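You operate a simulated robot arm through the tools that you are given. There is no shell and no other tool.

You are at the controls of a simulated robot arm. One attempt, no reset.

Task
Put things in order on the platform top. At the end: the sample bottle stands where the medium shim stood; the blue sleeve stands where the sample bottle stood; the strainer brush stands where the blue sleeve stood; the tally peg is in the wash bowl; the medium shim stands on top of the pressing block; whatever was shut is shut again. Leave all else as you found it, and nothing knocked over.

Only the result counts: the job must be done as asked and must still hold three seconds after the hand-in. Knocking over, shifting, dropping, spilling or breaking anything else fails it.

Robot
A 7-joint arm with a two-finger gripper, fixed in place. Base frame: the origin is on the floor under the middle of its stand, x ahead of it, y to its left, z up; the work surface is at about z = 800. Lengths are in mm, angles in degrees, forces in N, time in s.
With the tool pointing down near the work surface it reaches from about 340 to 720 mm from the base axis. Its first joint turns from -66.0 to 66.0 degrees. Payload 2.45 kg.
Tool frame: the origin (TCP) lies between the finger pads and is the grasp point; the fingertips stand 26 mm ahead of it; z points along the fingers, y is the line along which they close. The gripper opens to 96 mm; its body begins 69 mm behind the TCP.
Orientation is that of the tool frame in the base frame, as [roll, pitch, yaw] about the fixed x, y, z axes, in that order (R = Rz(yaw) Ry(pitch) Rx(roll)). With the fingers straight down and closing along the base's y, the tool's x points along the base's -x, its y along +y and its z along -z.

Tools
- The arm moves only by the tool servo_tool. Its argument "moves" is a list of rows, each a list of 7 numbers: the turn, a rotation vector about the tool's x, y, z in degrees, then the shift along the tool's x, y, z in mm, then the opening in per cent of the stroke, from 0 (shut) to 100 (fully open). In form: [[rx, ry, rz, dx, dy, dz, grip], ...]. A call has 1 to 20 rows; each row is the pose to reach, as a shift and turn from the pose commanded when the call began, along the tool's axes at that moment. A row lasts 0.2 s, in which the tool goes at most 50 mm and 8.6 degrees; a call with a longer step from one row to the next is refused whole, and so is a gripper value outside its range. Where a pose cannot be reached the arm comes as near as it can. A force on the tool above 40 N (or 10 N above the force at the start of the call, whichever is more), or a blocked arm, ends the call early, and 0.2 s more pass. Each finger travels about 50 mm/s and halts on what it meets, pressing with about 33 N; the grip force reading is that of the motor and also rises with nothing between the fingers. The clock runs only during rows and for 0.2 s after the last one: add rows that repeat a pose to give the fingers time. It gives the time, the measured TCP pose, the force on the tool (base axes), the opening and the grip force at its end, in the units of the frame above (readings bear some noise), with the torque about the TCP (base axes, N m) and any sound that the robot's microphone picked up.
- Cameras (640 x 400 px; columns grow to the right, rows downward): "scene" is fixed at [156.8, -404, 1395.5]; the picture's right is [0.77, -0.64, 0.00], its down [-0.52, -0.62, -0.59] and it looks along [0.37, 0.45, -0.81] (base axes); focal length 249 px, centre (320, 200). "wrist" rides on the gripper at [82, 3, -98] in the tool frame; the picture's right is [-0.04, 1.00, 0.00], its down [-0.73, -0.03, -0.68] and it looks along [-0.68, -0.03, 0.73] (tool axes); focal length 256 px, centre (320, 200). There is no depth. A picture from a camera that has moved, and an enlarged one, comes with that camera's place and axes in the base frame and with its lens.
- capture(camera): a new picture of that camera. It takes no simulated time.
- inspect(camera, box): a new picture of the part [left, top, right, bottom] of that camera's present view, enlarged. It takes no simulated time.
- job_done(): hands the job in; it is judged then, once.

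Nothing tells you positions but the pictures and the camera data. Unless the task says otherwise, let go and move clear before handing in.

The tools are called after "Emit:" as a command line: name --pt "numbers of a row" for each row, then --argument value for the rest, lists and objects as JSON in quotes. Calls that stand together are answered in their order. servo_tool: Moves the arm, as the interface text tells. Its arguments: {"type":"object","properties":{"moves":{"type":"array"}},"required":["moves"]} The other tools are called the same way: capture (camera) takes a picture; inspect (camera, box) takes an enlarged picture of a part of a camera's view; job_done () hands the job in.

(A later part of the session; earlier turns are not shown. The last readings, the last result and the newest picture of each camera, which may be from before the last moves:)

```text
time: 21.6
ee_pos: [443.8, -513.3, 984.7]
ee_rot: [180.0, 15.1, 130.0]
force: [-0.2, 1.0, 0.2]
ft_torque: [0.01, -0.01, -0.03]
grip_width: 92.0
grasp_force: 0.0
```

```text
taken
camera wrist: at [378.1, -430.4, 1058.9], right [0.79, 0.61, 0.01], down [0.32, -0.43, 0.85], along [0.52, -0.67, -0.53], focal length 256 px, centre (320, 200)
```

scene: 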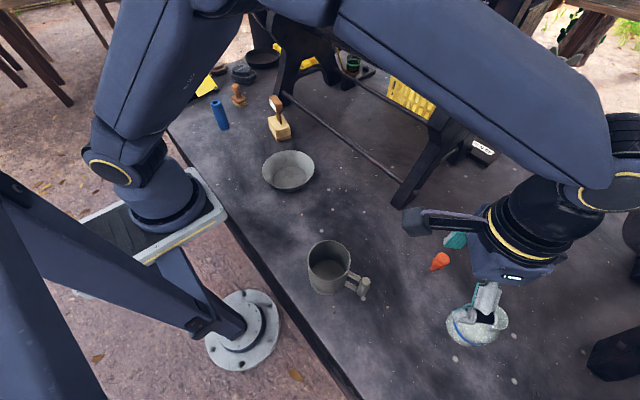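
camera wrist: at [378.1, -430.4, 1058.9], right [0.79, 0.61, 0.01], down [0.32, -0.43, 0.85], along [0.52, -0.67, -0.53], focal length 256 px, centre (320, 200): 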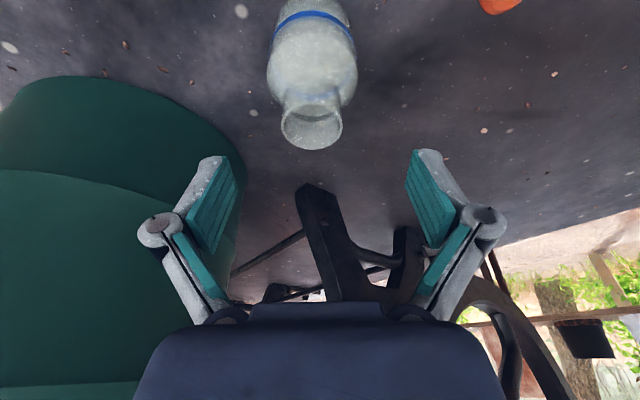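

The tilt works and the reference followed the arm. The bottle axis is about 24 mm further out and 6 mm to one side; I'll shift above it and look.

Emit:
servo_tool --pt "0 0 0 -10 -3 8 96" --pt "0 0 0 -21.2 -6 15.8 96" --pt "0 0 0 -21.2 -6 15.8 96"

Emit:
capture --camera "wrist"

Emit:
inspect --camera "wrist" --box '[240, 40, 400, 190]'

Emit:
inspect --camera "scene" --box '[420, 250, 560, 360]'

```text
time: 22.4
ee_pos: [455.0, -536.5, 976.0]
ee_rot: [179.9, 15.1, 130.0]
force: [-0.3, 0.8, 0.0]
ft_torque: [-0.01, -0.01, 0.01]
grip_width: 92.1
grasp_force: 0.0
```

```text
taken
camera wrist: at [390.1, -453.6, 1048.7], right [0.79, 0.61, 0.01], down [0.32, -0.43, 0.85], along [0.52, -0.67, -0.53], focal length 256 px, centre (320, 200)
```

wrist: 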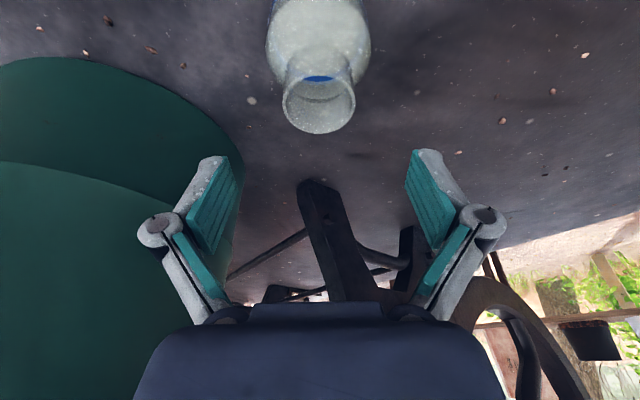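

```text
2.67 times, centred on (320, 115) of wrist
camera zoom: at [390.1, -453.6, 1048.7], right [0.79, 0.61, 0.01], down [0.32, -0.43, 0.85], along [0.52, -0.67, -0.53], focal length 683 px, centre (320, 427)
```

zoom: 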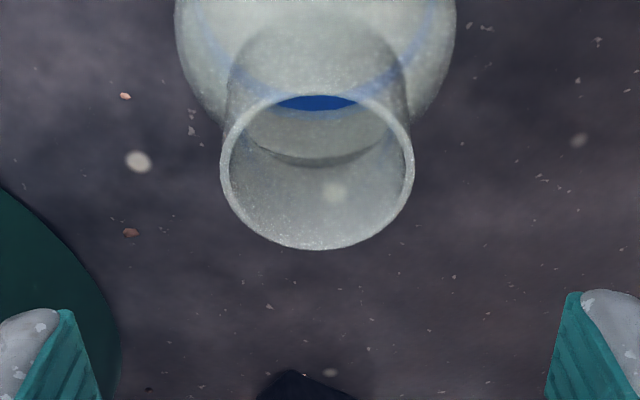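

```text
3.64 times, centred on (490, 305) of scene
camera zoom: at [156.8, -404.0, 1395.5], right [0.77, -0.64, 0.0], down [-0.52, -0.62, -0.59], along [0.37, 0.45, -0.81], focal length 906 px, centre (-298, -182)
```

zoom: 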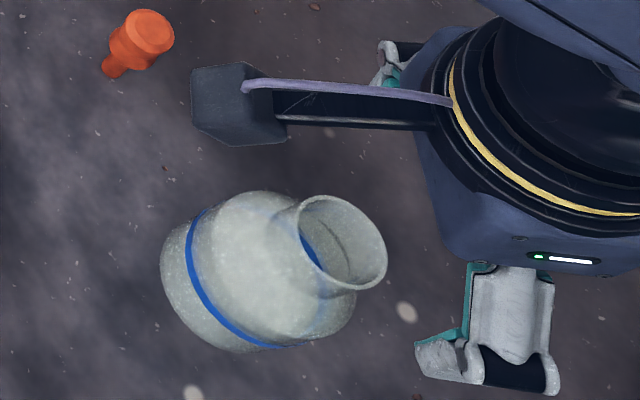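

Closer view puts the bottle axis at about (453, -534). I'll descend with that correction to neck height (TCP z 920) and look before closing.

Emit:
servo_tool --pt "0 0 0 6 0 18 96" --pt "0 0 0 12 0.2 36 96" --pt "0 0 0 16 0.3 48 96" --pt "0 0 0 17.5 0.3 53.3 96" --pt "0 0 0 17.5 0.3 53.3 96"

Emit:
capture --camera "wrist"

Emit:
inspect --camera "scene" --box '[420, 250, 560, 360]'

```text
time: 23.6
ee_pos: [452.6, -534.5, 919.2]
ee_rot: [180.0, 15.0, 130.0]
force: [0.0, 0.6, -0.7]
ft_torque: [0.03, 0.02, 0.0]
grip_width: 92.4
grasp_force: 0.1
```

```text
taken
camera wrist: at [387.3, -451.0, 993.0], right [0.79, 0.61, 0.01], down [0.32, -0.43, 0.85], along [0.52, -0.67, -0.53], focal length 256 px, centre (320, 200)
```

wrist: 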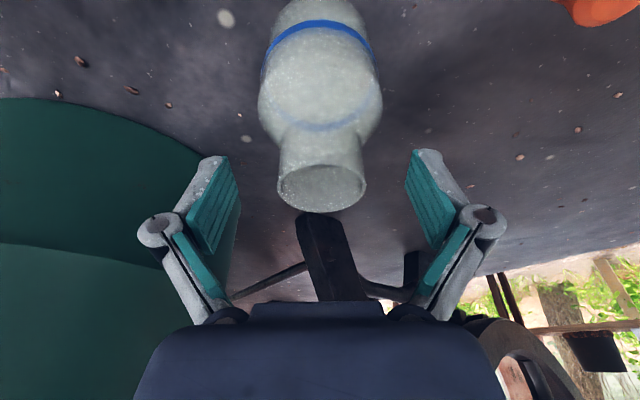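

```text
3.64 times, centred on (490, 305) of scene
camera zoom: at [156.8, -404.0, 1395.5], right [0.77, -0.64, 0.0], down [-0.52, -0.62, -0.59], along [0.37, 0.45, -0.81], focal length 906 px, centre (-298, -182)
```

zoom: 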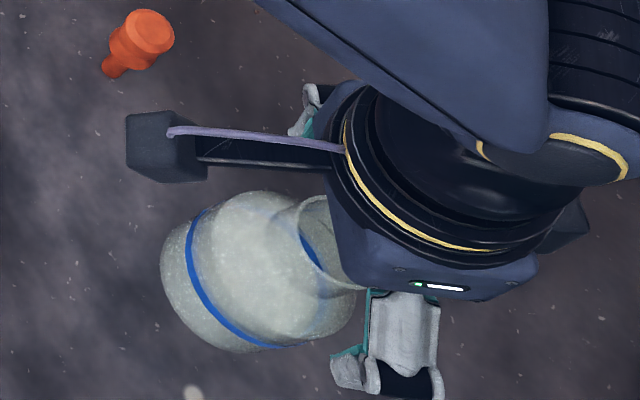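

The rim is now centred exactly at the grasp point with the fingers either side of the neck. I'll close gently.

Emit:
servo_tool --pt "0 0 0 0 0 0 75" --pt "0 0 0 0 0 0 58" --pt "0 0 0 0 0 0 48" --pt "0 0 0 0 0 0 40" --pt "0 0 0 0 0 0 25" --pt "0 0 0 0 0 0 25" --pt "0 0 0 0 0 0 25"

Emit:
capture --camera "wrist"

```text
time: 25.2
ee_pos: [452.3, -534.8, 920.7]
ee_rot: [180.0, 15.1, 130.0]
force: [1.9, 1.6, 9.0]
ft_torque: [0.19, 0.01, -0.02]
grip_width: 40.5
grasp_force: 33.3
```

```text
taken
camera wrist: at [387.6, -451.0, 993.9], right [0.79, 0.61, 0.01], down [0.32, -0.43, 0.85], along [0.52, -0.67, -0.53], focal length 256 px, centre (320, 200)
```

wrist: 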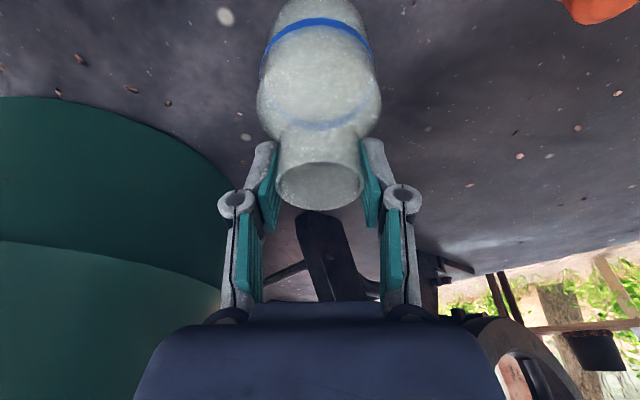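

The neck is gripped (40.5 mm, 33 N). I'll lift slowly straight up and check how the bottle hangs.

Emit:
servo_tool --pt "0 0 0 -1.3 0 -4.8 25" --pt "0 0 0 -3.9 0 -14.5 25" --pt "0 0 0 -7.8 0 -29 25" --pt "0 0 0 -13 0 -48.3 25" --pt "0 0 0 -13 0 -48.3 25"

Emit:
capture --camera "wrist"

Emit:
inspect --camera "scene" --box '[420, 250, 560, 360]'

```text
time: 26.4
ee_pos: [453.2, -533.5, 969.5]
ee_rot: [180.0, 15.1, 130.0]
force: [0.0, -0.3, -1.9]
ft_torque: [-0.02, 0.0, 0.0]
grip_width: 40.5
grasp_force: 33.4
```

```text
taken
camera wrist: at [388.1, -450.1, 1043.6], right [0.79, 0.61, 0.01], down [0.32, -0.43, 0.85], along [0.52, -0.67, -0.53], focal length 256 px, centre (320, 200)
```

wrist: 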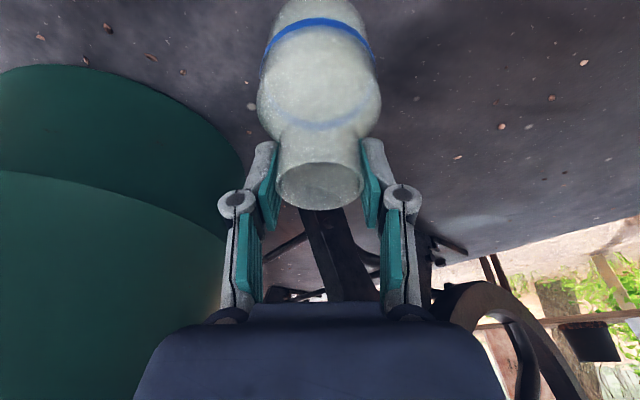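

```text
3.64 times, centred on (490, 305) of scene
camera zoom: at [156.8, -404.1, 1395.5], right [0.77, -0.64, 0.0], down [-0.52, -0.62, -0.59], along [0.37, 0.45, -0.81], focal length 906 px, centre (-298, -182)
```

zoom: 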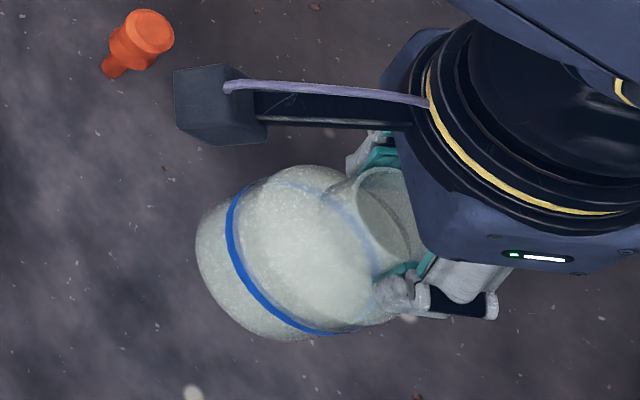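

The bottle hangs upright in the grip, unchanged. I'll pull it inward and up, then carry it over to the shim's old place at (470, -209), keeping the tilt and staying above the peg.

Emit:
servo_tool --pt "0 0 0 19 0.3 -26 25" --pt "0 0 0 38 0.5 -52 25" --pt "0 0 0 57.3 0.8 -78.1 25" --pt "-0.85 0 -3.1 76.8 28.4 -83.4 25" --pt "-1.7 0 -6.3 96.3 56 -88.6 25" --pt "-2.5 0 -9.4 115.8 83.6 -93.9 25" --pt "-3.4 0 -12.6 135.3 111.2 -99.2 25" --pt "-4.2 0 -15.7 154.8 138.7 -104.4 25" --pt "-5.1 0 -18.8 174.3 166.3 -109.7 25" --pt "-5.9 0 -22 193.8 193.9 -114.9 25" --pt "-6.77 0 -25.1 213.3 221.5 -120.2 25" --pt "-6.77 0 -25.1 213.3 221.5 -120.2 25"

Emit:
capture --camera "wrist"

Emit:
capture --camera "scene"

```text
time: 29.0
ee_pos: [470.8, -209.2, 1030.2]
ee_rot: [179.9, 15.0, 156.0]
force: [-0.4, -0.2, -1.8]
ft_torque: [0.0, 0.0, 0.01]
grip_width: 40.8
grasp_force: 33.0
```

```text
taken
camera wrist: at [375.2, -163.1, 1103.3], right [0.44, 0.9, 0.01], down [0.47, -0.24, 0.85], along [0.76, -0.37, -0.53], focal length 256 px, centre (320, 200)
```

wrist: 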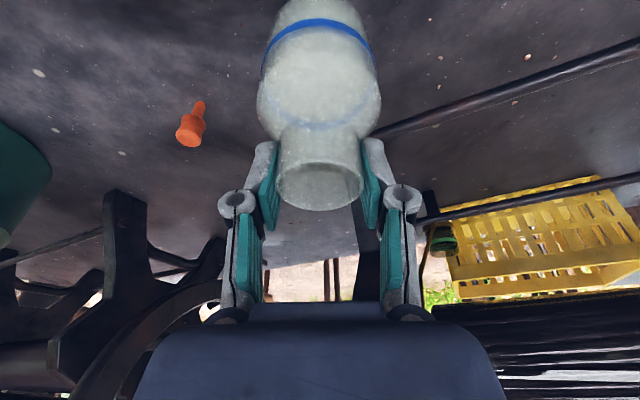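

```text
taken
```

scene: 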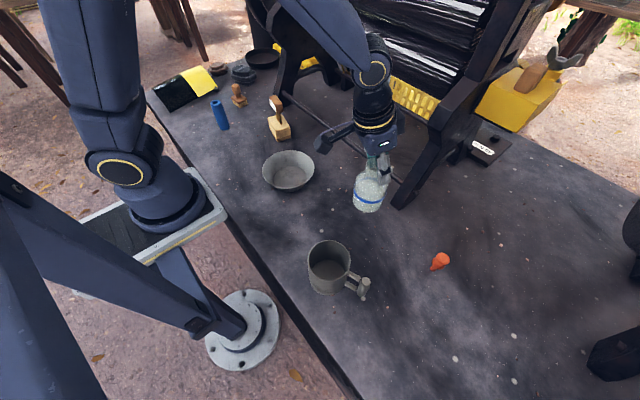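

The bottle is right above the shim's old place. I'll lower to within about 6 mm of the surface and check.

Emit:
servo_tool --pt "0 0 0 7.8 0 29 25" --pt "0 0 0 15.5 0 58 25" --pt "0 0 0 22 0 82 25" --pt "0 0 0 25.9 0 96.6 25" --pt "0 0 0 26.7 0 99.5 25" --pt "0 0 0 26.7 0 99.5 25"

Emit:
inspect --camera "scene" --box '[310, 140, 430, 240]'

Emit:
capture --camera "wrist"

```text
time: 30.4
ee_pos: [469.8, -210.9, 927.5]
ee_rot: [179.9, 15.1, 155.9]
force: [0.7, -0.6, -1.8]
ft_torque: [0.04, -0.01, -0.01]
grip_width: 40.8
grasp_force: 32.6
```

```text
4.00 times, centred on (370, 190) of scene
camera zoom: at [156.8, -404.1, 1395.5], right [0.77, -0.64, 0.0], down [-0.52, -0.62, -0.59], along [0.37, 0.45, -0.81], focal length 997 px, centre (120, 240)
```

zoom: 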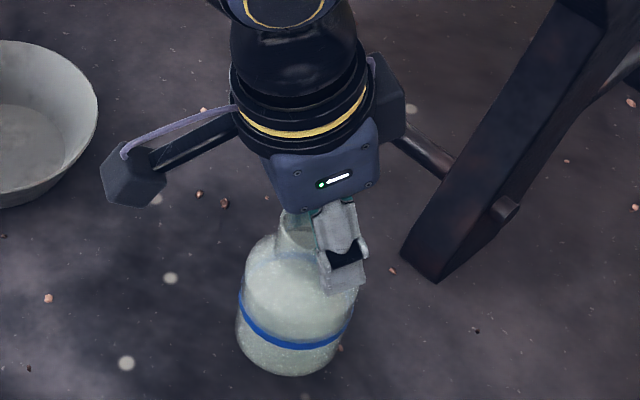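

```text
taken
camera wrist: at [375.4, -164.5, 1000.6], right [0.44, 0.9, 0.01], down [0.47, -0.24, 0.85], along [0.76, -0.37, -0.53], focal length 256 px, centre (320, 200)
```

wrist: 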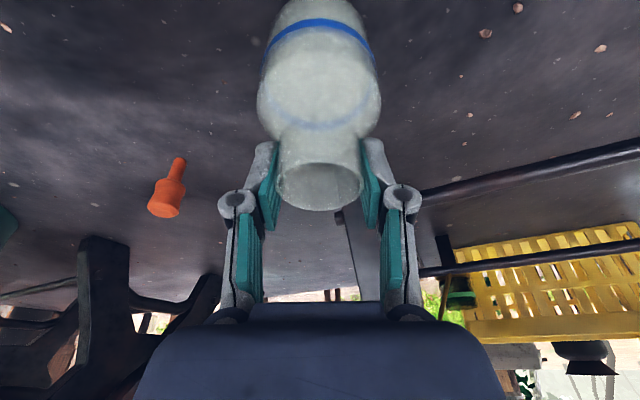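

The bottle's base is a few millimetres above the surface. I'll step down gently to contact.

Emit:
servo_tool --pt "0 0 0 0.5 0 1.9 25" --pt "0 0 0 1 0 3.9 25" --pt "0 0 0 1.3 0 4.8 25" --pt "0 0 0 1.3 0 4.8 25"

```text
time: 31.4
ee_pos: [471.2, -210.2, 921.8]
ee_rot: [-180.0, 15.1, 156.0]
force: [-0.1, -0.6, -2.6]
ft_torque: [0.0, -0.01, 0.02]
grip_width: 40.7
grasp_force: 33.8
```

Emit:
servo_tool --pt "0 0 0 0.25 0 1 25" --pt "0 0 0 0.5 0 1.9 25" --pt "0 0 0 0.5 0 1.9 25"

```text
time: 32.2
ee_pos: [469.7, -210.8, 921.0]
ee_rot: [-180.0, 15.1, 156.1]
force: [-3.5, 2.7, 13.8]
ft_torque: [-0.06, 0.4, -0.1]
grip_width: 40.9
grasp_force: 33.1
```

The bottle touches down (about 14 N). I'll ease off slightly, open the fingers, and look.

Emit:
servo_tool --pt "0 0 0 -0.2 0 -0.9 25" --pt "0 0 0 -0.2 0 -0.9 40" --pt "0 0 0 -0.2 0 -0.9 50" --pt "0 0 0 -0.2 0 -0.9 65" --pt "0 0 0 -0.2 0 -0.9 80" --pt "0 0 0 -0.2 0 -0.9 96" --pt "0 0 0 -0.2 0 -0.9 96"

Emit:
capture --camera "wrist"

Emit:
inspect --camera "scene" --box '[310, 140, 430, 240]'

```text
time: 33.8
ee_pos: [470.0, -209.4, 921.2]
ee_rot: [179.9, 15.0, 156.0]
force: [-0.4, 0.3, -0.3]
ft_torque: [-0.03, 0.01, -0.01]
grip_width: 92.2
grasp_force: 0.0
```

```text
taken
camera wrist: at [376.0, -163.1, 994.2], right [0.44, 0.9, 0.01], down [0.47, -0.24, 0.85], along [0.76, -0.37, -0.53], focal length 256 px, centre (320, 200)
```

wrist: 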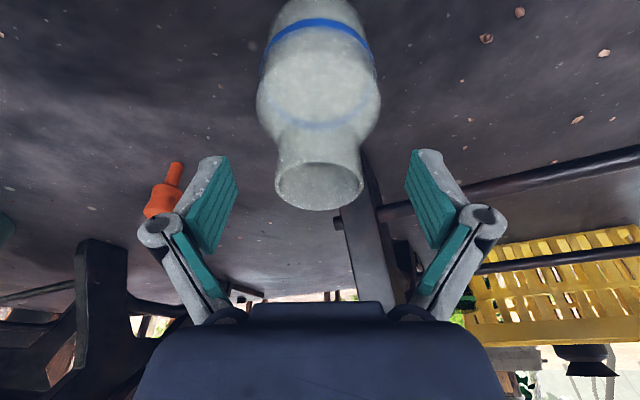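

```text
4.00 times, centred on (370, 190) of scene
camera zoom: at [156.8, -404.0, 1395.5], right [0.77, -0.64, 0.0], down [-0.52, -0.62, -0.59], along [0.37, 0.45, -0.81], focal length 997 px, centre (120, 240)
```

zoom: 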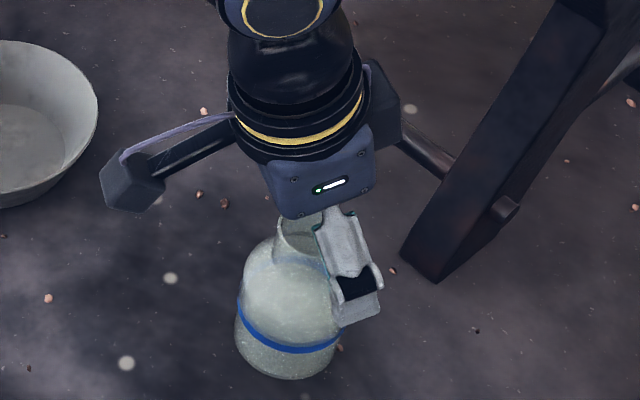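

The bottle stands upright in the shim's old spot. I'll rise clear and check it, then go for the orange peg near (511, -410).

Emit:
servo_tool --pt "0 0 0 -5 0 -19 96" --pt "0 0 0 -15 0 -56 96" --pt "0 0 0 -25 0 -93 96" --pt "0 0 0 -32 0 -119.4 96" --pt "0 5 0 -32 0 -119.4 96" --pt "0 10 0 -32 0 -119.4 96" --pt "0 15 0 -32 0 -119.4 96" --pt "0 15 0 -32 0 -119.4 96"

Emit:
inspect --camera "scene" --box '[310, 140, 430, 240]'

Emit:
capture --camera "wrist"

```text
time: 35.6
ee_pos: [471.4, -208.5, 1044.6]
ee_rot: [-180.0, 0.1, 156.0]
force: [0.3, -0.2, 0.0]
ft_torque: [0.01, -0.03, -0.02]
grip_width: 92.4
grasp_force: 0.0
```

```text
4.00 times, centred on (370, 190) of scene
camera zoom: at [156.8, -404.0, 1395.5], right [0.77, -0.64, 0.0], down [-0.52, -0.62, -0.59], along [0.37, 0.45, -0.81], focal length 997 px, centre (120, 240)
```

zoom: 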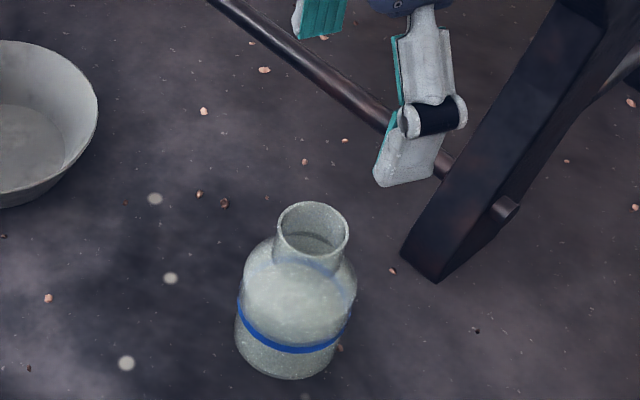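

```text
taken
camera wrist: at [397.3, -172.0, 1143.0], right [0.44, 0.9, 0.0], down [0.66, -0.33, 0.68], along [0.61, -0.3, -0.73], focal length 256 px, centre (320, 200)
```

wrist: 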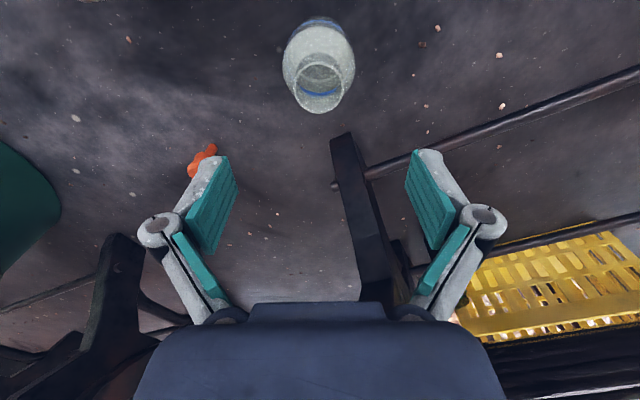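

The bottle is standing well. Now over to the orange peg, tool straight down again.

Emit:
servo_tool --pt "0 0 3 -23.6 -33.6 0 96" --pt "0 0 6 -47.2 -67.2 0 96" --pt "0 0 9 -70.9 -100.8 0 96" --pt "0 0 12 -94.5 -134.4 10 96" --pt "0 0 14.7 -118.1 -168 25 96" --pt "0 0 14.7 -118.1 -168 55 96" --pt "0 0 14.7 -118.1 -168 69.6 96" --pt "0 0 14.7 -118.1 -168 69.6 96"

Emit:
capture --camera "wrist"

Emit:
inspect --camera "wrist" --box '[260, 60, 380, 180]'

Emit:
inspect --camera "scene" --box '[380, 200, 500, 300]'

```text
time: 37.4
ee_pos: [509.2, -411.5, 975.6]
ee_rot: [-179.9, 0.0, 141.4]
force: [-1.2, -0.6, 0.1]
ft_torque: [0.01, -0.03, 0.04]
grip_width: 92.5
grasp_force: 0.0
```

```text
taken
camera wrist: at [446.9, -356.5, 1073.7], right [0.66, 0.75, 0.0], down [0.55, -0.48, 0.68], along [0.51, -0.45, -0.73], focal length 256 px, centre (320, 200)
```

wrist: 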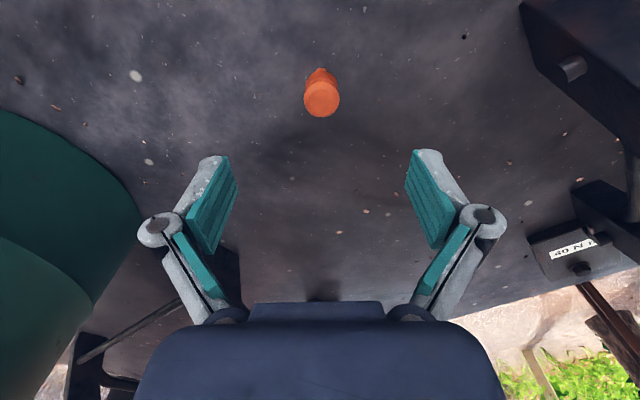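

```text
3.33 times, centred on (320, 120) of wrist
camera zoom: at [446.9, -356.5, 1073.7], right [0.66, 0.75, 0.0], down [0.55, -0.48, 0.68], along [0.51, -0.45, -0.73], focal length 853 px, centre (320, 467)
```

zoom: 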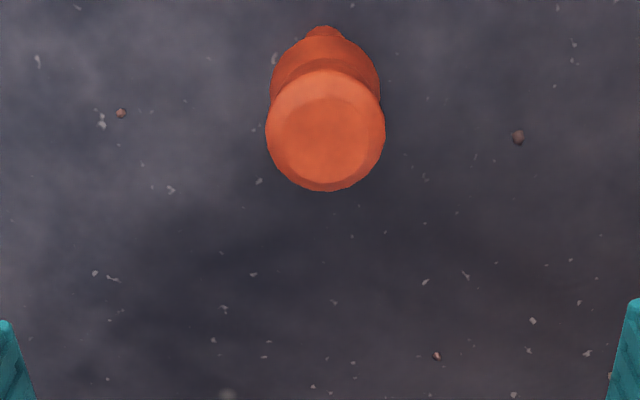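

```text
4.00 times, centred on (440, 250) of scene
camera zoom: at [156.8, -404.1, 1395.5], right [0.77, -0.64, 0.0], down [-0.52, -0.62, -0.59], along [0.37, 0.45, -0.81], focal length 997 px, centre (-160, 0)
```

zoom: 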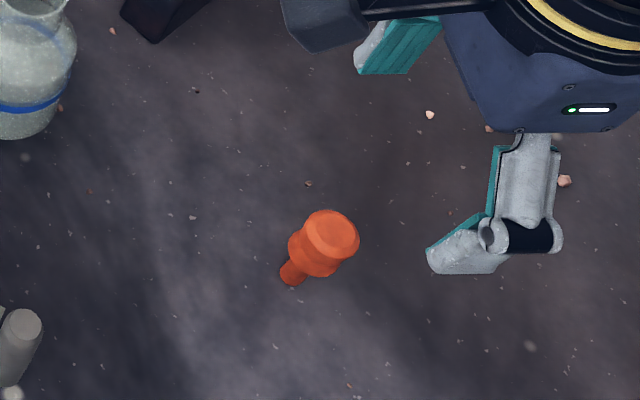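

The peg stands upright directly under the gripper, head about 30 mm wide with its top near z 866. I'll descend to z about 850 and close partway, then look.

Emit:
servo_tool --pt "0 0 0 0 1 40 96" --pt "0 0 0 0 1 80 96" --pt "0 0 0 0 1 110 96" --pt "0 0 0 0 1 125 96" --pt "0 0 0 0 1 125 75" --pt "0 0 0 0 1 125 55" --pt "0 0 0 0 1 125 45" --pt "0 0 0 0 1 125 45"

Emit:
capture --camera "wrist"

Emit:
inspect --camera "scene" --box '[380, 200, 500, 300]'

```text
time: 39.2
ee_pos: [510.0, -410.4, 848.8]
ee_rot: [180.0, 0.0, 141.2]
force: [0.0, 0.1, -0.7]
ft_torque: [0.02, -0.03, -0.02]
grip_width: 43.2
grasp_force: 0.1
```

```text
taken
camera wrist: at [447.6, -355.1, 947.3], right [0.66, 0.75, 0.0], down [0.55, -0.48, 0.68], along [0.51, -0.45, -0.73], focal length 256 px, centre (320, 200)
```

wrist: 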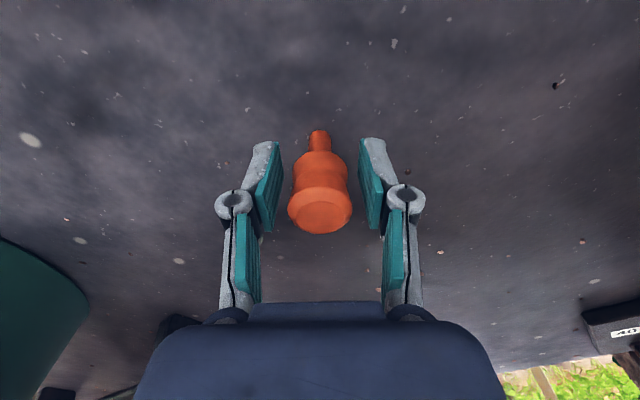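

```text
4.00 times, centred on (440, 250) of scene
camera zoom: at [156.8, -404.0, 1395.5], right [0.77, -0.64, 0.0], down [-0.52, -0.62, -0.59], along [0.37, 0.45, -0.81], focal length 997 px, centre (-160, 0)
```

zoom: 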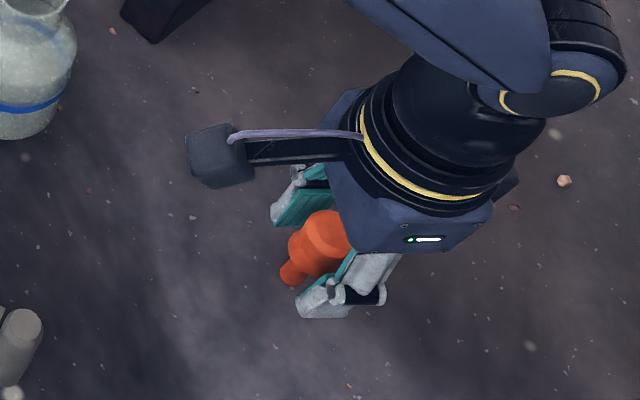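

The peg is centred between the fingers. Closing now and lifting a little.

Emit:
servo_tool --pt "0 0 0 0 0 0 36" --pt "0 0 0 0 0 0 30" --pt "0 0 0 0 0 0 15" --pt "0 0 0 0 0 0 15" --pt "0 0 0 0 0 0 15" --pt "0 0 0 0 0 -10 15" --pt "0 0 0 0 0 -40 15" --pt "0 0 0 0 0 -40 15"

Emit:
capture --camera "wrist"

Emit:
inspect --camera "scene" --box '[380, 200, 500, 300]'

```text
time: 41.0
ee_pos: [509.6, -410.4, 890.0]
ee_rot: [179.9, 0.0, 141.3]
force: [-0.6, 0.0, -0.7]
ft_torque: [0.0, 0.0, 0.01]
grip_width: 27.0
grasp_force: 32.2
```

```text
taken
camera wrist: at [447.7, -355.3, 987.8], right [0.66, 0.75, 0.0], down [0.55, -0.48, 0.68], along [0.51, -0.45, -0.73], focal length 256 px, centre (320, 200)
```

wrist: 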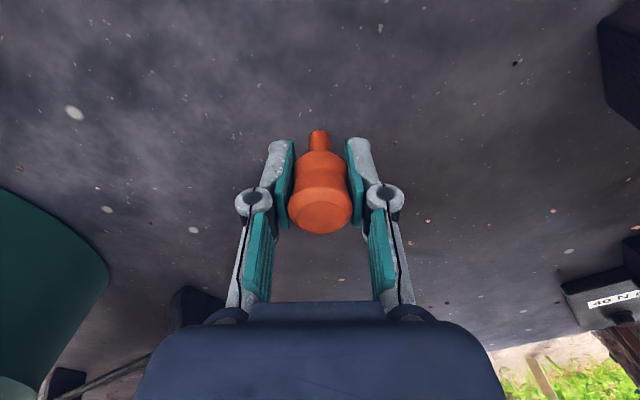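

```text
4.00 times, centred on (440, 250) of scene
camera zoom: at [156.8, -404.0, 1395.5], right [0.77, -0.64, 0.0], down [-0.52, -0.62, -0.59], along [0.37, 0.45, -0.81], focal length 997 px, centre (-160, 0)
```

zoom: 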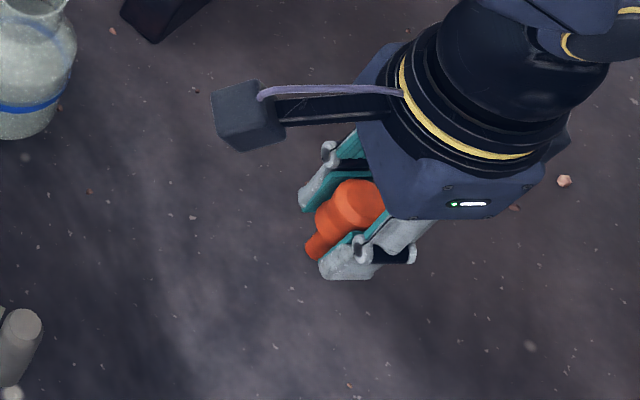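

The peg is held upright. I'll raise it well above the bottle and carry it to above the wash bowl near (411, 56).

Emit:
servo_tool --pt "0 0 0 0 0 -40 15" --pt "0 0 0 0 0 -85 15" --pt "0 0 0 0 0 -130 15" --pt "0 0 0 0 0 -150 15" --pt "0 0 -3.5 33.5 27.5 -150 15" --pt "0 0 -7 67 55 -150 15" --pt "0 0 -10.5 100.5 82.4 -150 15" --pt "0 0 -14 134 109.9 -150 15" --pt "0 0 -17.6 167.5 137.4 -150 15" --pt "0 0 -21.1 201 164.9 -150 15" --pt "0 0 -24.6 234.5 192.4 -150 15" --pt "0 0 -28.1 268 219.9 -150 15" --pt "0 0 -31.6 301.5 247.3 -150 15" --pt "0 0 -35.2 335 274.8 -150 15" --pt "0 0 -38.7 368.5 302.3 -150 15" --pt "0 0 -38.7 368.5 302.3 -150 15"

Emit:
capture --camera "wrist"

Emit:
capture --camera "scene"

```text
time: 44.4
ee_pos: [410.6, 56.0, 1041.3]
ee_rot: [-180.0, 0.0, 179.9]
force: [-0.1, 0.3, -0.6]
ft_torque: [0.02, -0.01, 0.04]
grip_width: 27.1
grasp_force: 33.1
```

```text
taken
camera wrist: at [327.8, 59.9, 1139.2], right [0.04, 1.0, 0.0], down [0.73, -0.03, 0.68], along [0.68, -0.03, -0.73], focal length 256 px, centre (320, 200)
```

wrist: 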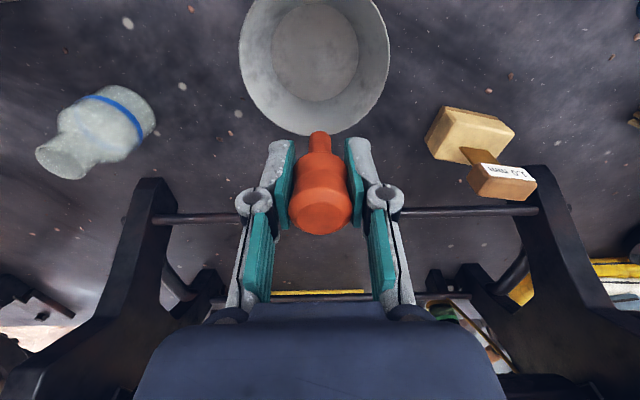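

```text
taken
```

scene: 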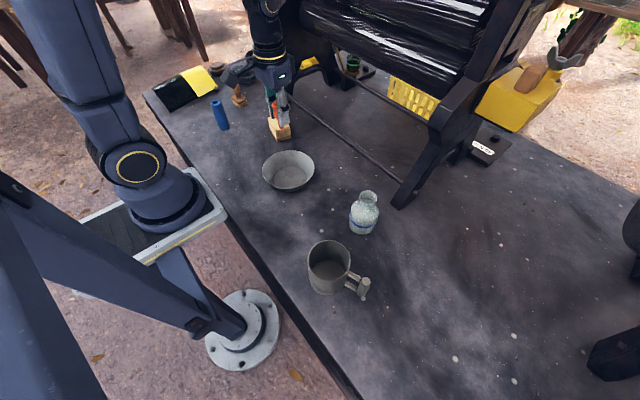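

The bowl's centre is about (406, 51). I'll lower the peg into it with a small correction, stopping short of the bowl floor.

Emit:
servo_tool --pt "0 0 0 2 -2 40 15" --pt "0 0 0 4.6 -5 80 15" --pt "0 0 0 4.6 -5 120 15" --pt "0 0 0 4.6 -5 150 15" --pt "0 0 0 4.6 -5 171 15" --pt "0 0 0 4.6 -5 171 15"

Emit:
capture --camera "wrist"

Emit:
inspect --camera "scene" --box '[230, 110, 350, 210]'

```text
time: 45.8
ee_pos: [405.9, 49.3, 867.3]
ee_rot: [-180.0, 0.0, -180.0]
force: [0.3, 0.0, -0.3]
ft_torque: [0.01, -0.01, 0.01]
grip_width: 27.2
grasp_force: 33.0
```

```text
taken
camera wrist: at [324.5, 54.0, 966.4], right [0.04, 1.0, 0.0], down [0.73, -0.03, 0.68], along [0.68, -0.03, -0.73], focal length 256 px, centre (320, 200)
```

wrist: 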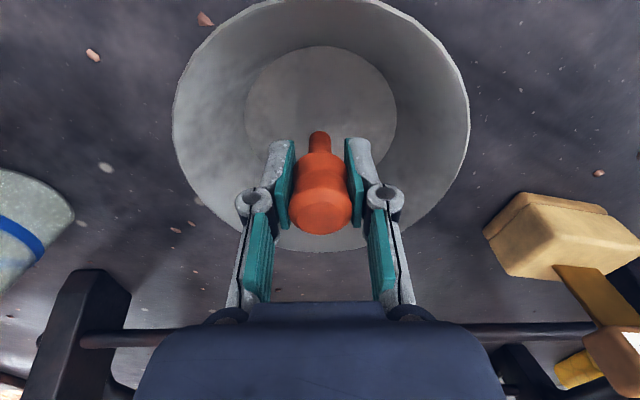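

```text
4.00 times, centred on (290, 160) of scene
camera zoom: at [156.8, -404.0, 1395.5], right [0.77, -0.64, 0.0], down [-0.52, -0.62, -0.59], along [0.37, 0.45, -0.81], focal length 997 px, centre (440, 360)
```

zoom: 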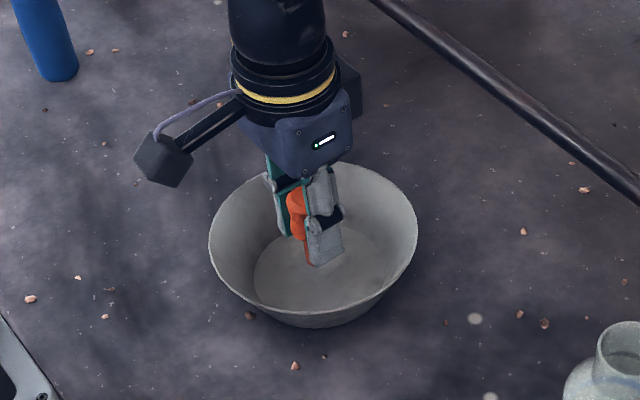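

The peg is over the middle of the bowl floor. I'll lower further in small steps until it touches.

Emit:
servo_tool --pt "0 0 0 0 0 5 15" --pt "0 0 0 0 0 9 15" --pt "0 0 0 0 0 11 15" --pt "0 0 0 0 0 11 15"

```text
time: 46.8
ee_pos: [408.2, 51.3, 857.1]
ee_rot: [-180.0, 0.0, 179.9]
force: [0.1, 0.0, -1.1]
ft_torque: [0.0, -0.01, 0.01]
grip_width: 27.0
grasp_force: 33.0
```

Emit:
servo_tool --pt "0 0 0 0 0 1 15" --pt "0 0 0 0 0 2 15" --pt "0 0 0 0 0 2.5 15" --pt "0 0 0 0 0 2.5 15"

```text
time: 47.8
ee_pos: [406.9, 51.6, 854.4]
ee_rot: [-180.0, 0.0, 179.9]
force: [0.9, 0.2, -0.6]
ft_torque: [0.03, 0.0, -0.01]
grip_width: 27.3
grasp_force: 33.0
```

Emit:
servo_tool --pt "0 0 0 0 0 1 15" --pt "0 0 0 0 0 2 15" --pt "0 0 0 0 0 2 15"

Emit:
inspect --camera "wrist" --box '[220, 30, 420, 260]'

```text
time: 48.6
ee_pos: [407.5, 50.6, 853.7]
ee_rot: [180.0, 0.0, -179.9]
force: [-5.7, -1.2, 24.9]
ft_torque: [-0.02, 0.19, -0.02]
grip_width: 27.2
grasp_force: 33.2
```

```text
1.74 times, centred on (320, 145) of wrist
camera zoom: at [325.1, 55.3, 951.9], right [0.04, 1.0, 0.0], down [0.73, -0.03, 0.68], along [0.68, -0.03, -0.73], focal length 445 px, centre (320, 296)
```

zoom: 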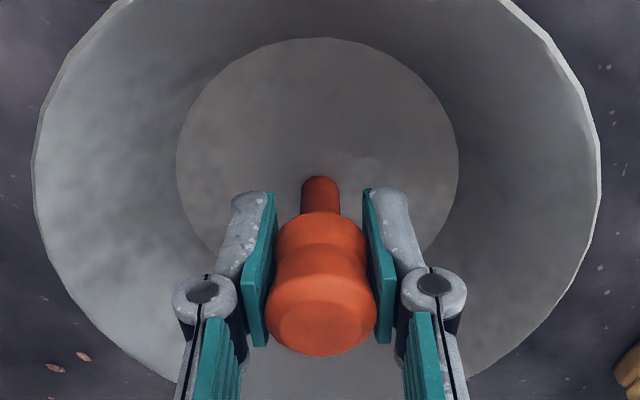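

The peg touches the bowl floor (25 N). I'll back off just over a millimetre, open a little and check that it stands.

Emit:
servo_tool --pt "0 0 0 0 0 -0.8 15" --pt "0 0 0 0 0 -1.3 15" --pt "0 0 0 0 0 -1.3 26" --pt "0 0 0 0 0 -1.3 32" --pt "0 0 0 0 0 -1.3 40" --pt "0 0 0 0 0 -1.3 50" --pt "0 0 0 0 0 -1.3 50"

Emit:
inspect --camera "wrist" --box '[220, 30, 420, 260]'

Emit:
inspect --camera "scene" --box '[230, 110, 350, 210]'

```text
time: 50.2
ee_pos: [407.2, 50.1, 855.3]
ee_rot: [179.9, 0.1, 179.9]
force: [0.2, 0.7, 1.1]
ft_torque: [-0.02, 0.01, 0.03]
grip_width: 47.8
grasp_force: 0.1
```

```text
1.74 times, centred on (320, 145) of wrist
camera zoom: at [325.2, 55.3, 952.8], right [0.04, 1.0, 0.0], down [0.73, -0.03, 0.68], along [0.68, -0.03, -0.73], focal length 445 px, centre (320, 296)
```

zoom: 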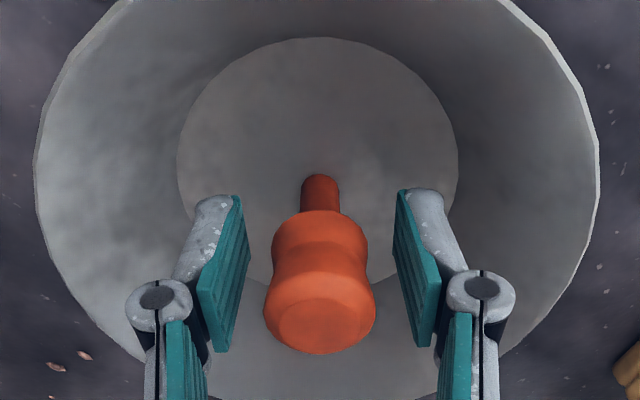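

```text
4.00 times, centred on (290, 160) of scene
camera zoom: at [156.8, -404.0, 1395.5], right [0.77, -0.64, 0.0], down [-0.52, -0.62, -0.59], along [0.37, 0.45, -0.81], focal length 997 px, centre (440, 360)
```

zoom: 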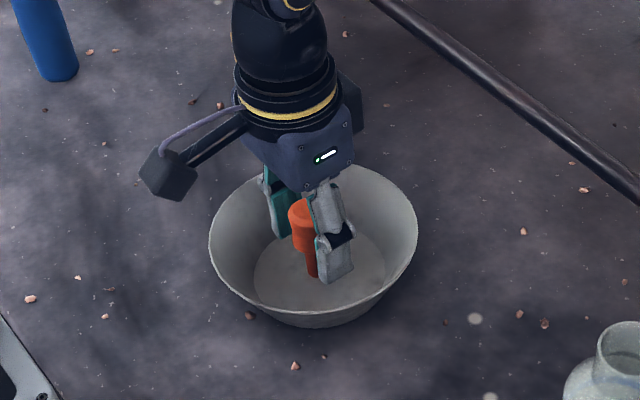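

The peg stands free in the bowl. I'll open a bit more, rise straight up, then swing left to look at the blue sleeve and brush.

Emit:
servo_tool --pt "0 0 0 0 0 0 60" --pt "0 0 0 0 0 -20 60" --pt "0 0 0 0 0 -55 60" --pt "0 0 0 0 0 -100 70" --pt "0 0 0 0 0 -145 80" --pt "0 0 0 0 0 -185 96" --pt "0 0 -6.9 13.6 43 -185 96" --pt "0 0 -13.7 27.1 86 -185 96" --pt "0 0 -20.6 40.7 129 -185 96" --pt "0 0 -27.4 54.3 172 -185 96" --pt "0 0 -34.3 67.9 215 -185 96" --pt "0 0 -41.1 81.4 258 -185 96" --pt "0 0 -48 95 301 -185 96" --pt "0 0 -48 95 301 -185 96"

Emit:
capture --camera "wrist"

Emit:
capture --camera "scene"

Emit:
inspect --camera "scene" --box '[230, 110, 350, 210]'

```text
time: 53.2
ee_pos: [313.0, 352.7, 1039.6]
ee_rot: [180.0, 0.0, -131.8]
force: [0.2, 0.1, 0.1]
ft_torque: [-0.03, -0.01, 0.01]
grip_width: 92.1
grasp_force: 0.0
```

```text
taken
camera wrist: at [256.6, 294.9, 1137.7], right [-0.72, 0.7, 0.0], down [0.51, 0.53, 0.68], along [0.47, 0.49, -0.73], focal length 256 px, centre (320, 200)
```

wrist: 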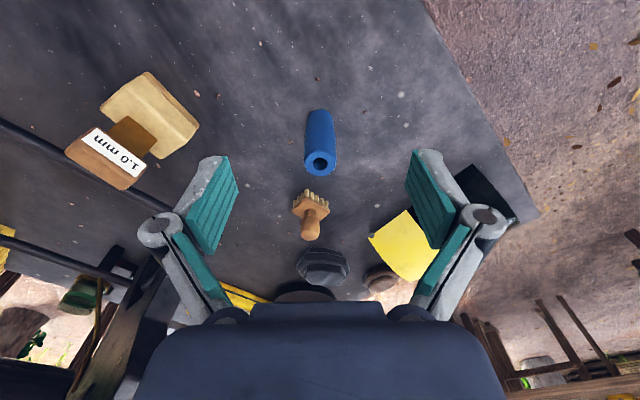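

```text
taken
```

scene: 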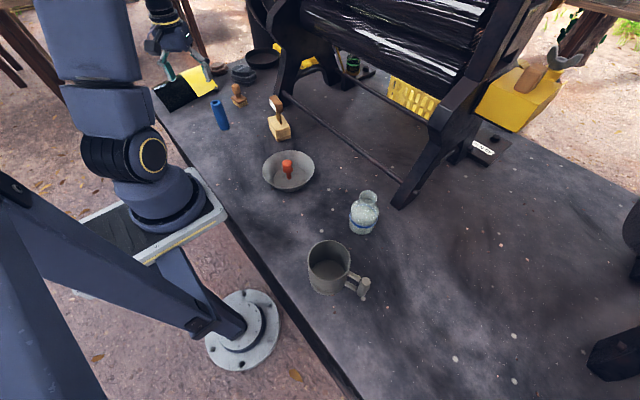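

```text
4.00 times, centred on (290, 160) of scene
camera zoom: at [156.8, -404.0, 1395.5], right [0.77, -0.64, 0.0], down [-0.52, -0.62, -0.59], along [0.37, 0.45, -0.81], focal length 997 px, centre (440, 360)
```

zoom: 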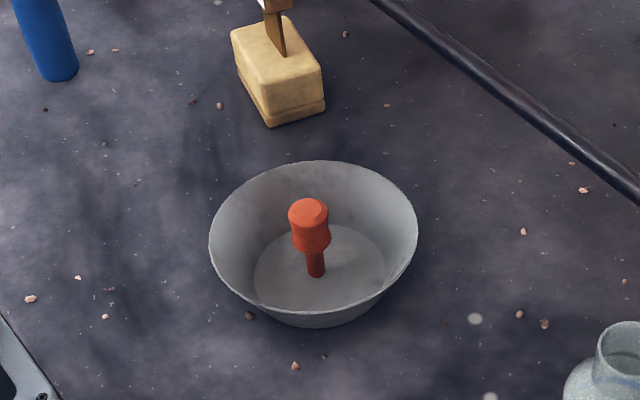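

The peg stands in the bowl and the shim and bottle stand as placed. I'll enlarge the sleeve and the brush to locate them.

Emit:
inspect --camera "wrist" --box '[270, 95, 370, 195]'

Emit:
inspect --camera "wrist" --box '[260, 170, 360, 260]'

Emit:
inspect --camera "scene" --box '[195, 75, 265, 145]'

Emit:
inspect --camera "scene" --box '[245, 85, 305, 150]'

```text
4.00 times, centred on (320, 145) of wrist
camera zoom: at [256.6, 294.9, 1137.7], right [-0.72, 0.7, 0.0], down [0.51, 0.53, 0.68], along [0.47, 0.49, -0.73], focal length 1024 px, centre (320, 420)
```

zoom: 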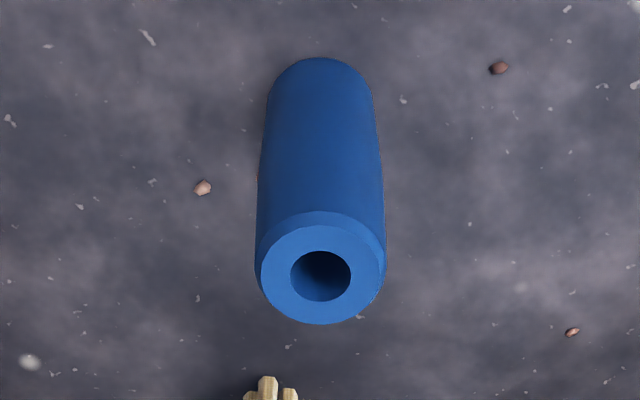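

```text
4.44 times, centred on (310, 215) of wrist
camera zoom: at [256.6, 294.9, 1137.7], right [-0.72, 0.7, 0.0], down [0.51, 0.53, 0.68], along [0.47, 0.49, -0.73], focal length 1138 px, centre (364, 133)
```

zoom: 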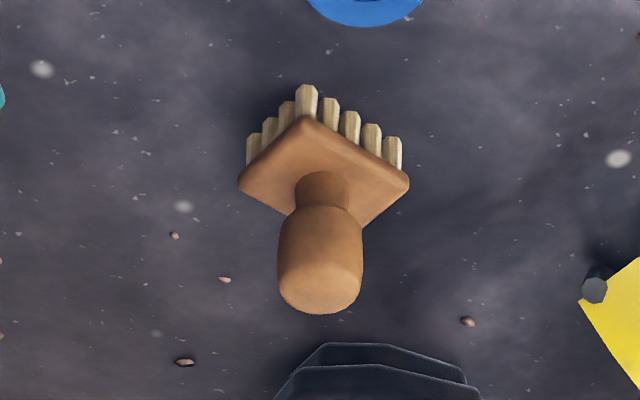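

```text
5.71 times, centred on (230, 110) of scene
camera zoom: at [156.8, -404.0, 1395.5], right [0.77, -0.64, 0.0], down [-0.52, -0.62, -0.59], along [0.37, 0.45, -0.81], focal length 1424 px, centre (834, 714)
```

zoom: 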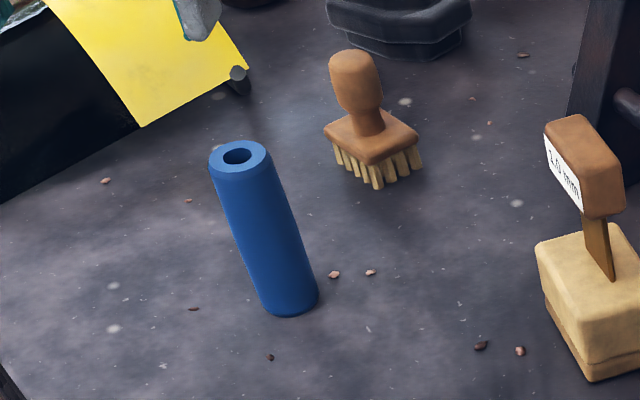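

```text
6.15 times, centred on (275, 118) of scene
camera zoom: at [156.8, -404.0, 1395.5], right [0.77, -0.64, 0.0], down [-0.52, -0.62, -0.59], along [0.37, 0.45, -0.81], focal length 1534 px, centre (597, 708)
```

zoom: 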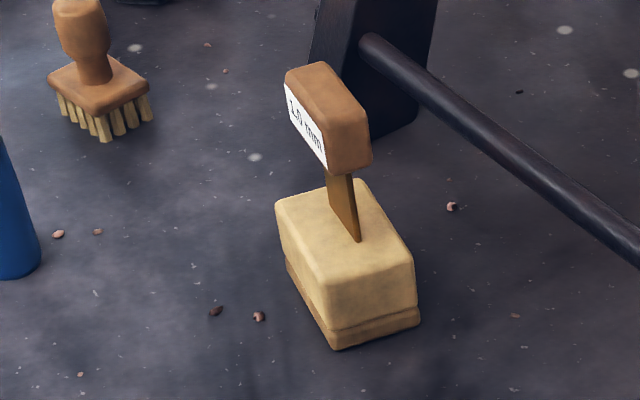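

The sleeve's axis is near (370.5, 414.5), about 37 mm wide with its top at z 901. Since its destination is at the edge of reach, I'll grip it with the same 15° outward tilt; first I hover above it.

Emit:
servo_tool --pt "0 -4 0 -21 -0.4 15 96" --pt "0 -8 0 -42 -0.9 30 96" --pt "0 -12 0 -63 -1.3 50 96" --pt "0 -15 0 -84.4 -1.7 70 96" --pt "0 -15 0 -84.4 -1.7 79.6 96" --pt "0 -15 0 -84.4 -1.7 79.6 96"

Emit:
capture --camera "wrist"

Emit:
inspect --camera "wrist" --box '[240, 40, 400, 200]'

Emit:
inspect --camera "scene" --box '[170, 40, 290, 140]'

```text
time: 54.6
ee_pos: [370.9, 414.1, 960.0]
ee_rot: [180.0, 15.2, -132.0]
force: [0.5, 0.1, -0.4]
ft_torque: [-0.01, 0.0, -0.04]
grip_width: 92.0
grasp_force: 0.1
```

```text
taken
camera wrist: at [298.2, 339.1, 1032.9], right [-0.72, 0.7, 0.01], down [0.38, 0.38, 0.85], along [0.59, 0.61, -0.53], focal length 256 px, centre (320, 200)
```

wrist: 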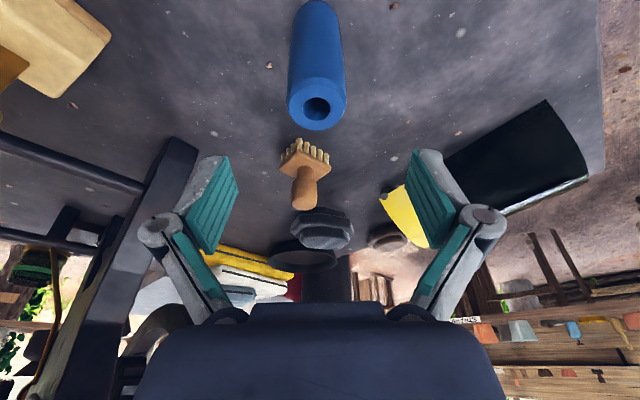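

```text
2.50 times, centred on (320, 120) of wrist
camera zoom: at [298.2, 339.1, 1032.9], right [-0.72, 0.7, 0.01], down [0.38, 0.38, 0.85], along [0.59, 0.61, -0.53], focal length 640 px, centre (320, 400)
```

zoom: 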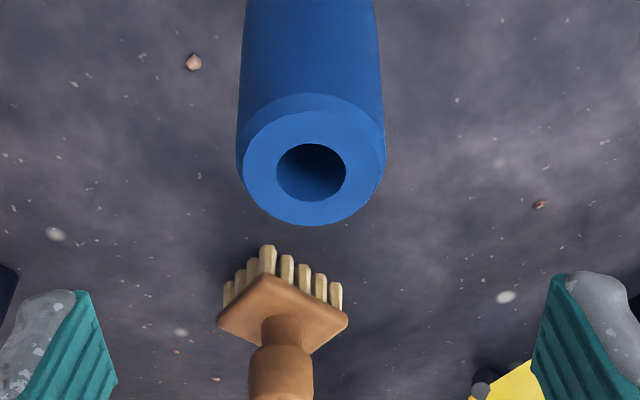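

```text
4.00 times, centred on (230, 90) of scene
camera zoom: at [156.8, -404.0, 1395.5], right [0.77, -0.64, 0.0], down [-0.52, -0.62, -0.59], along [0.37, 0.45, -0.81], focal length 997 px, centre (680, 640)
```

zoom: 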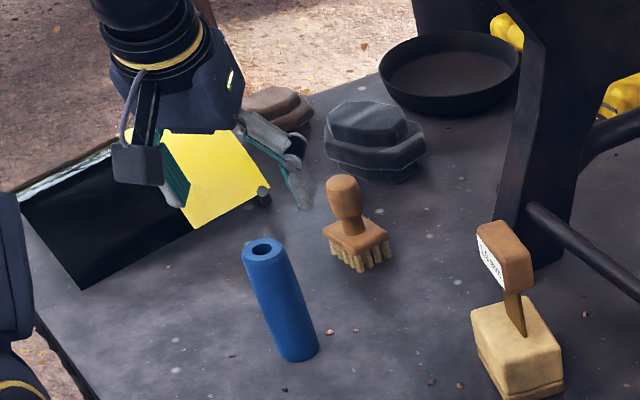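

The sleeve is centred under the tilted gripper to within 1–2 mm. I'll descend straight down to z about 865 and close partway.

Emit:
servo_tool --pt "0 0 0 9.2 -0.8 33.8 96" --pt "0 0 0 17 -0.8 62.7 96" --pt "0 0 0 22.3 -0.8 82 96" --pt "0 0 0 24.9 -0.8 91.7 96" --pt "0 0 0 24.9 -0.8 91.7 75" --pt "0 0 0 24.9 -0.8 91.7 52" --pt "0 0 0 24.9 -0.8 91.7 50" --pt "0 0 0 24.9 -0.8 91.7 50"

Emit:
capture --camera "wrist"

Emit:
inspect --camera "scene" --box '[170, 60, 290, 160]'

```text
time: 56.4
ee_pos: [370.5, 413.8, 864.2]
ee_rot: [179.9, 15.2, -132.0]
force: [-1.1, 0.2, -0.1]
ft_torque: [-0.02, 0.01, 0.0]
grip_width: 48.1
grasp_force: 0.1
```

```text
taken
camera wrist: at [298.0, 339.6, 938.6], right [-0.72, 0.7, 0.01], down [0.38, 0.38, 0.85], along [0.59, 0.61, -0.53], focal length 256 px, centre (320, 200)
```

wrist: 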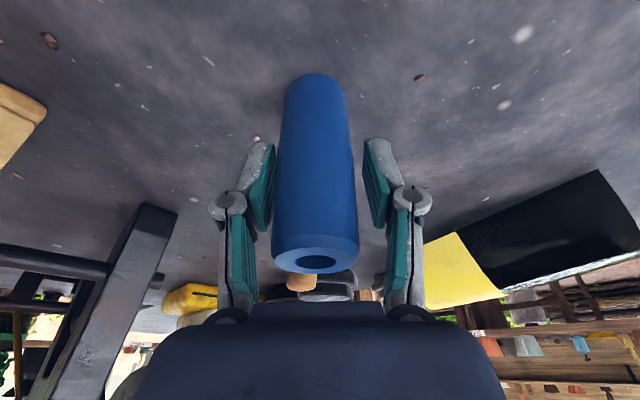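

```text
4.00 times, centred on (230, 110) of scene
camera zoom: at [156.8, -404.0, 1395.5], right [0.77, -0.64, 0.0], down [-0.52, -0.62, -0.59], along [0.37, 0.45, -0.81], focal length 997 px, centre (680, 560)
```

zoom: 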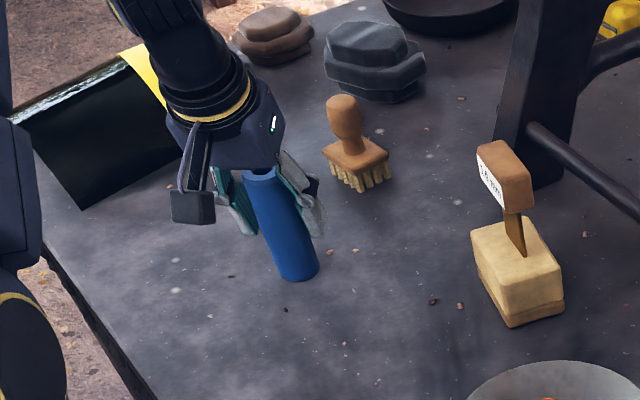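

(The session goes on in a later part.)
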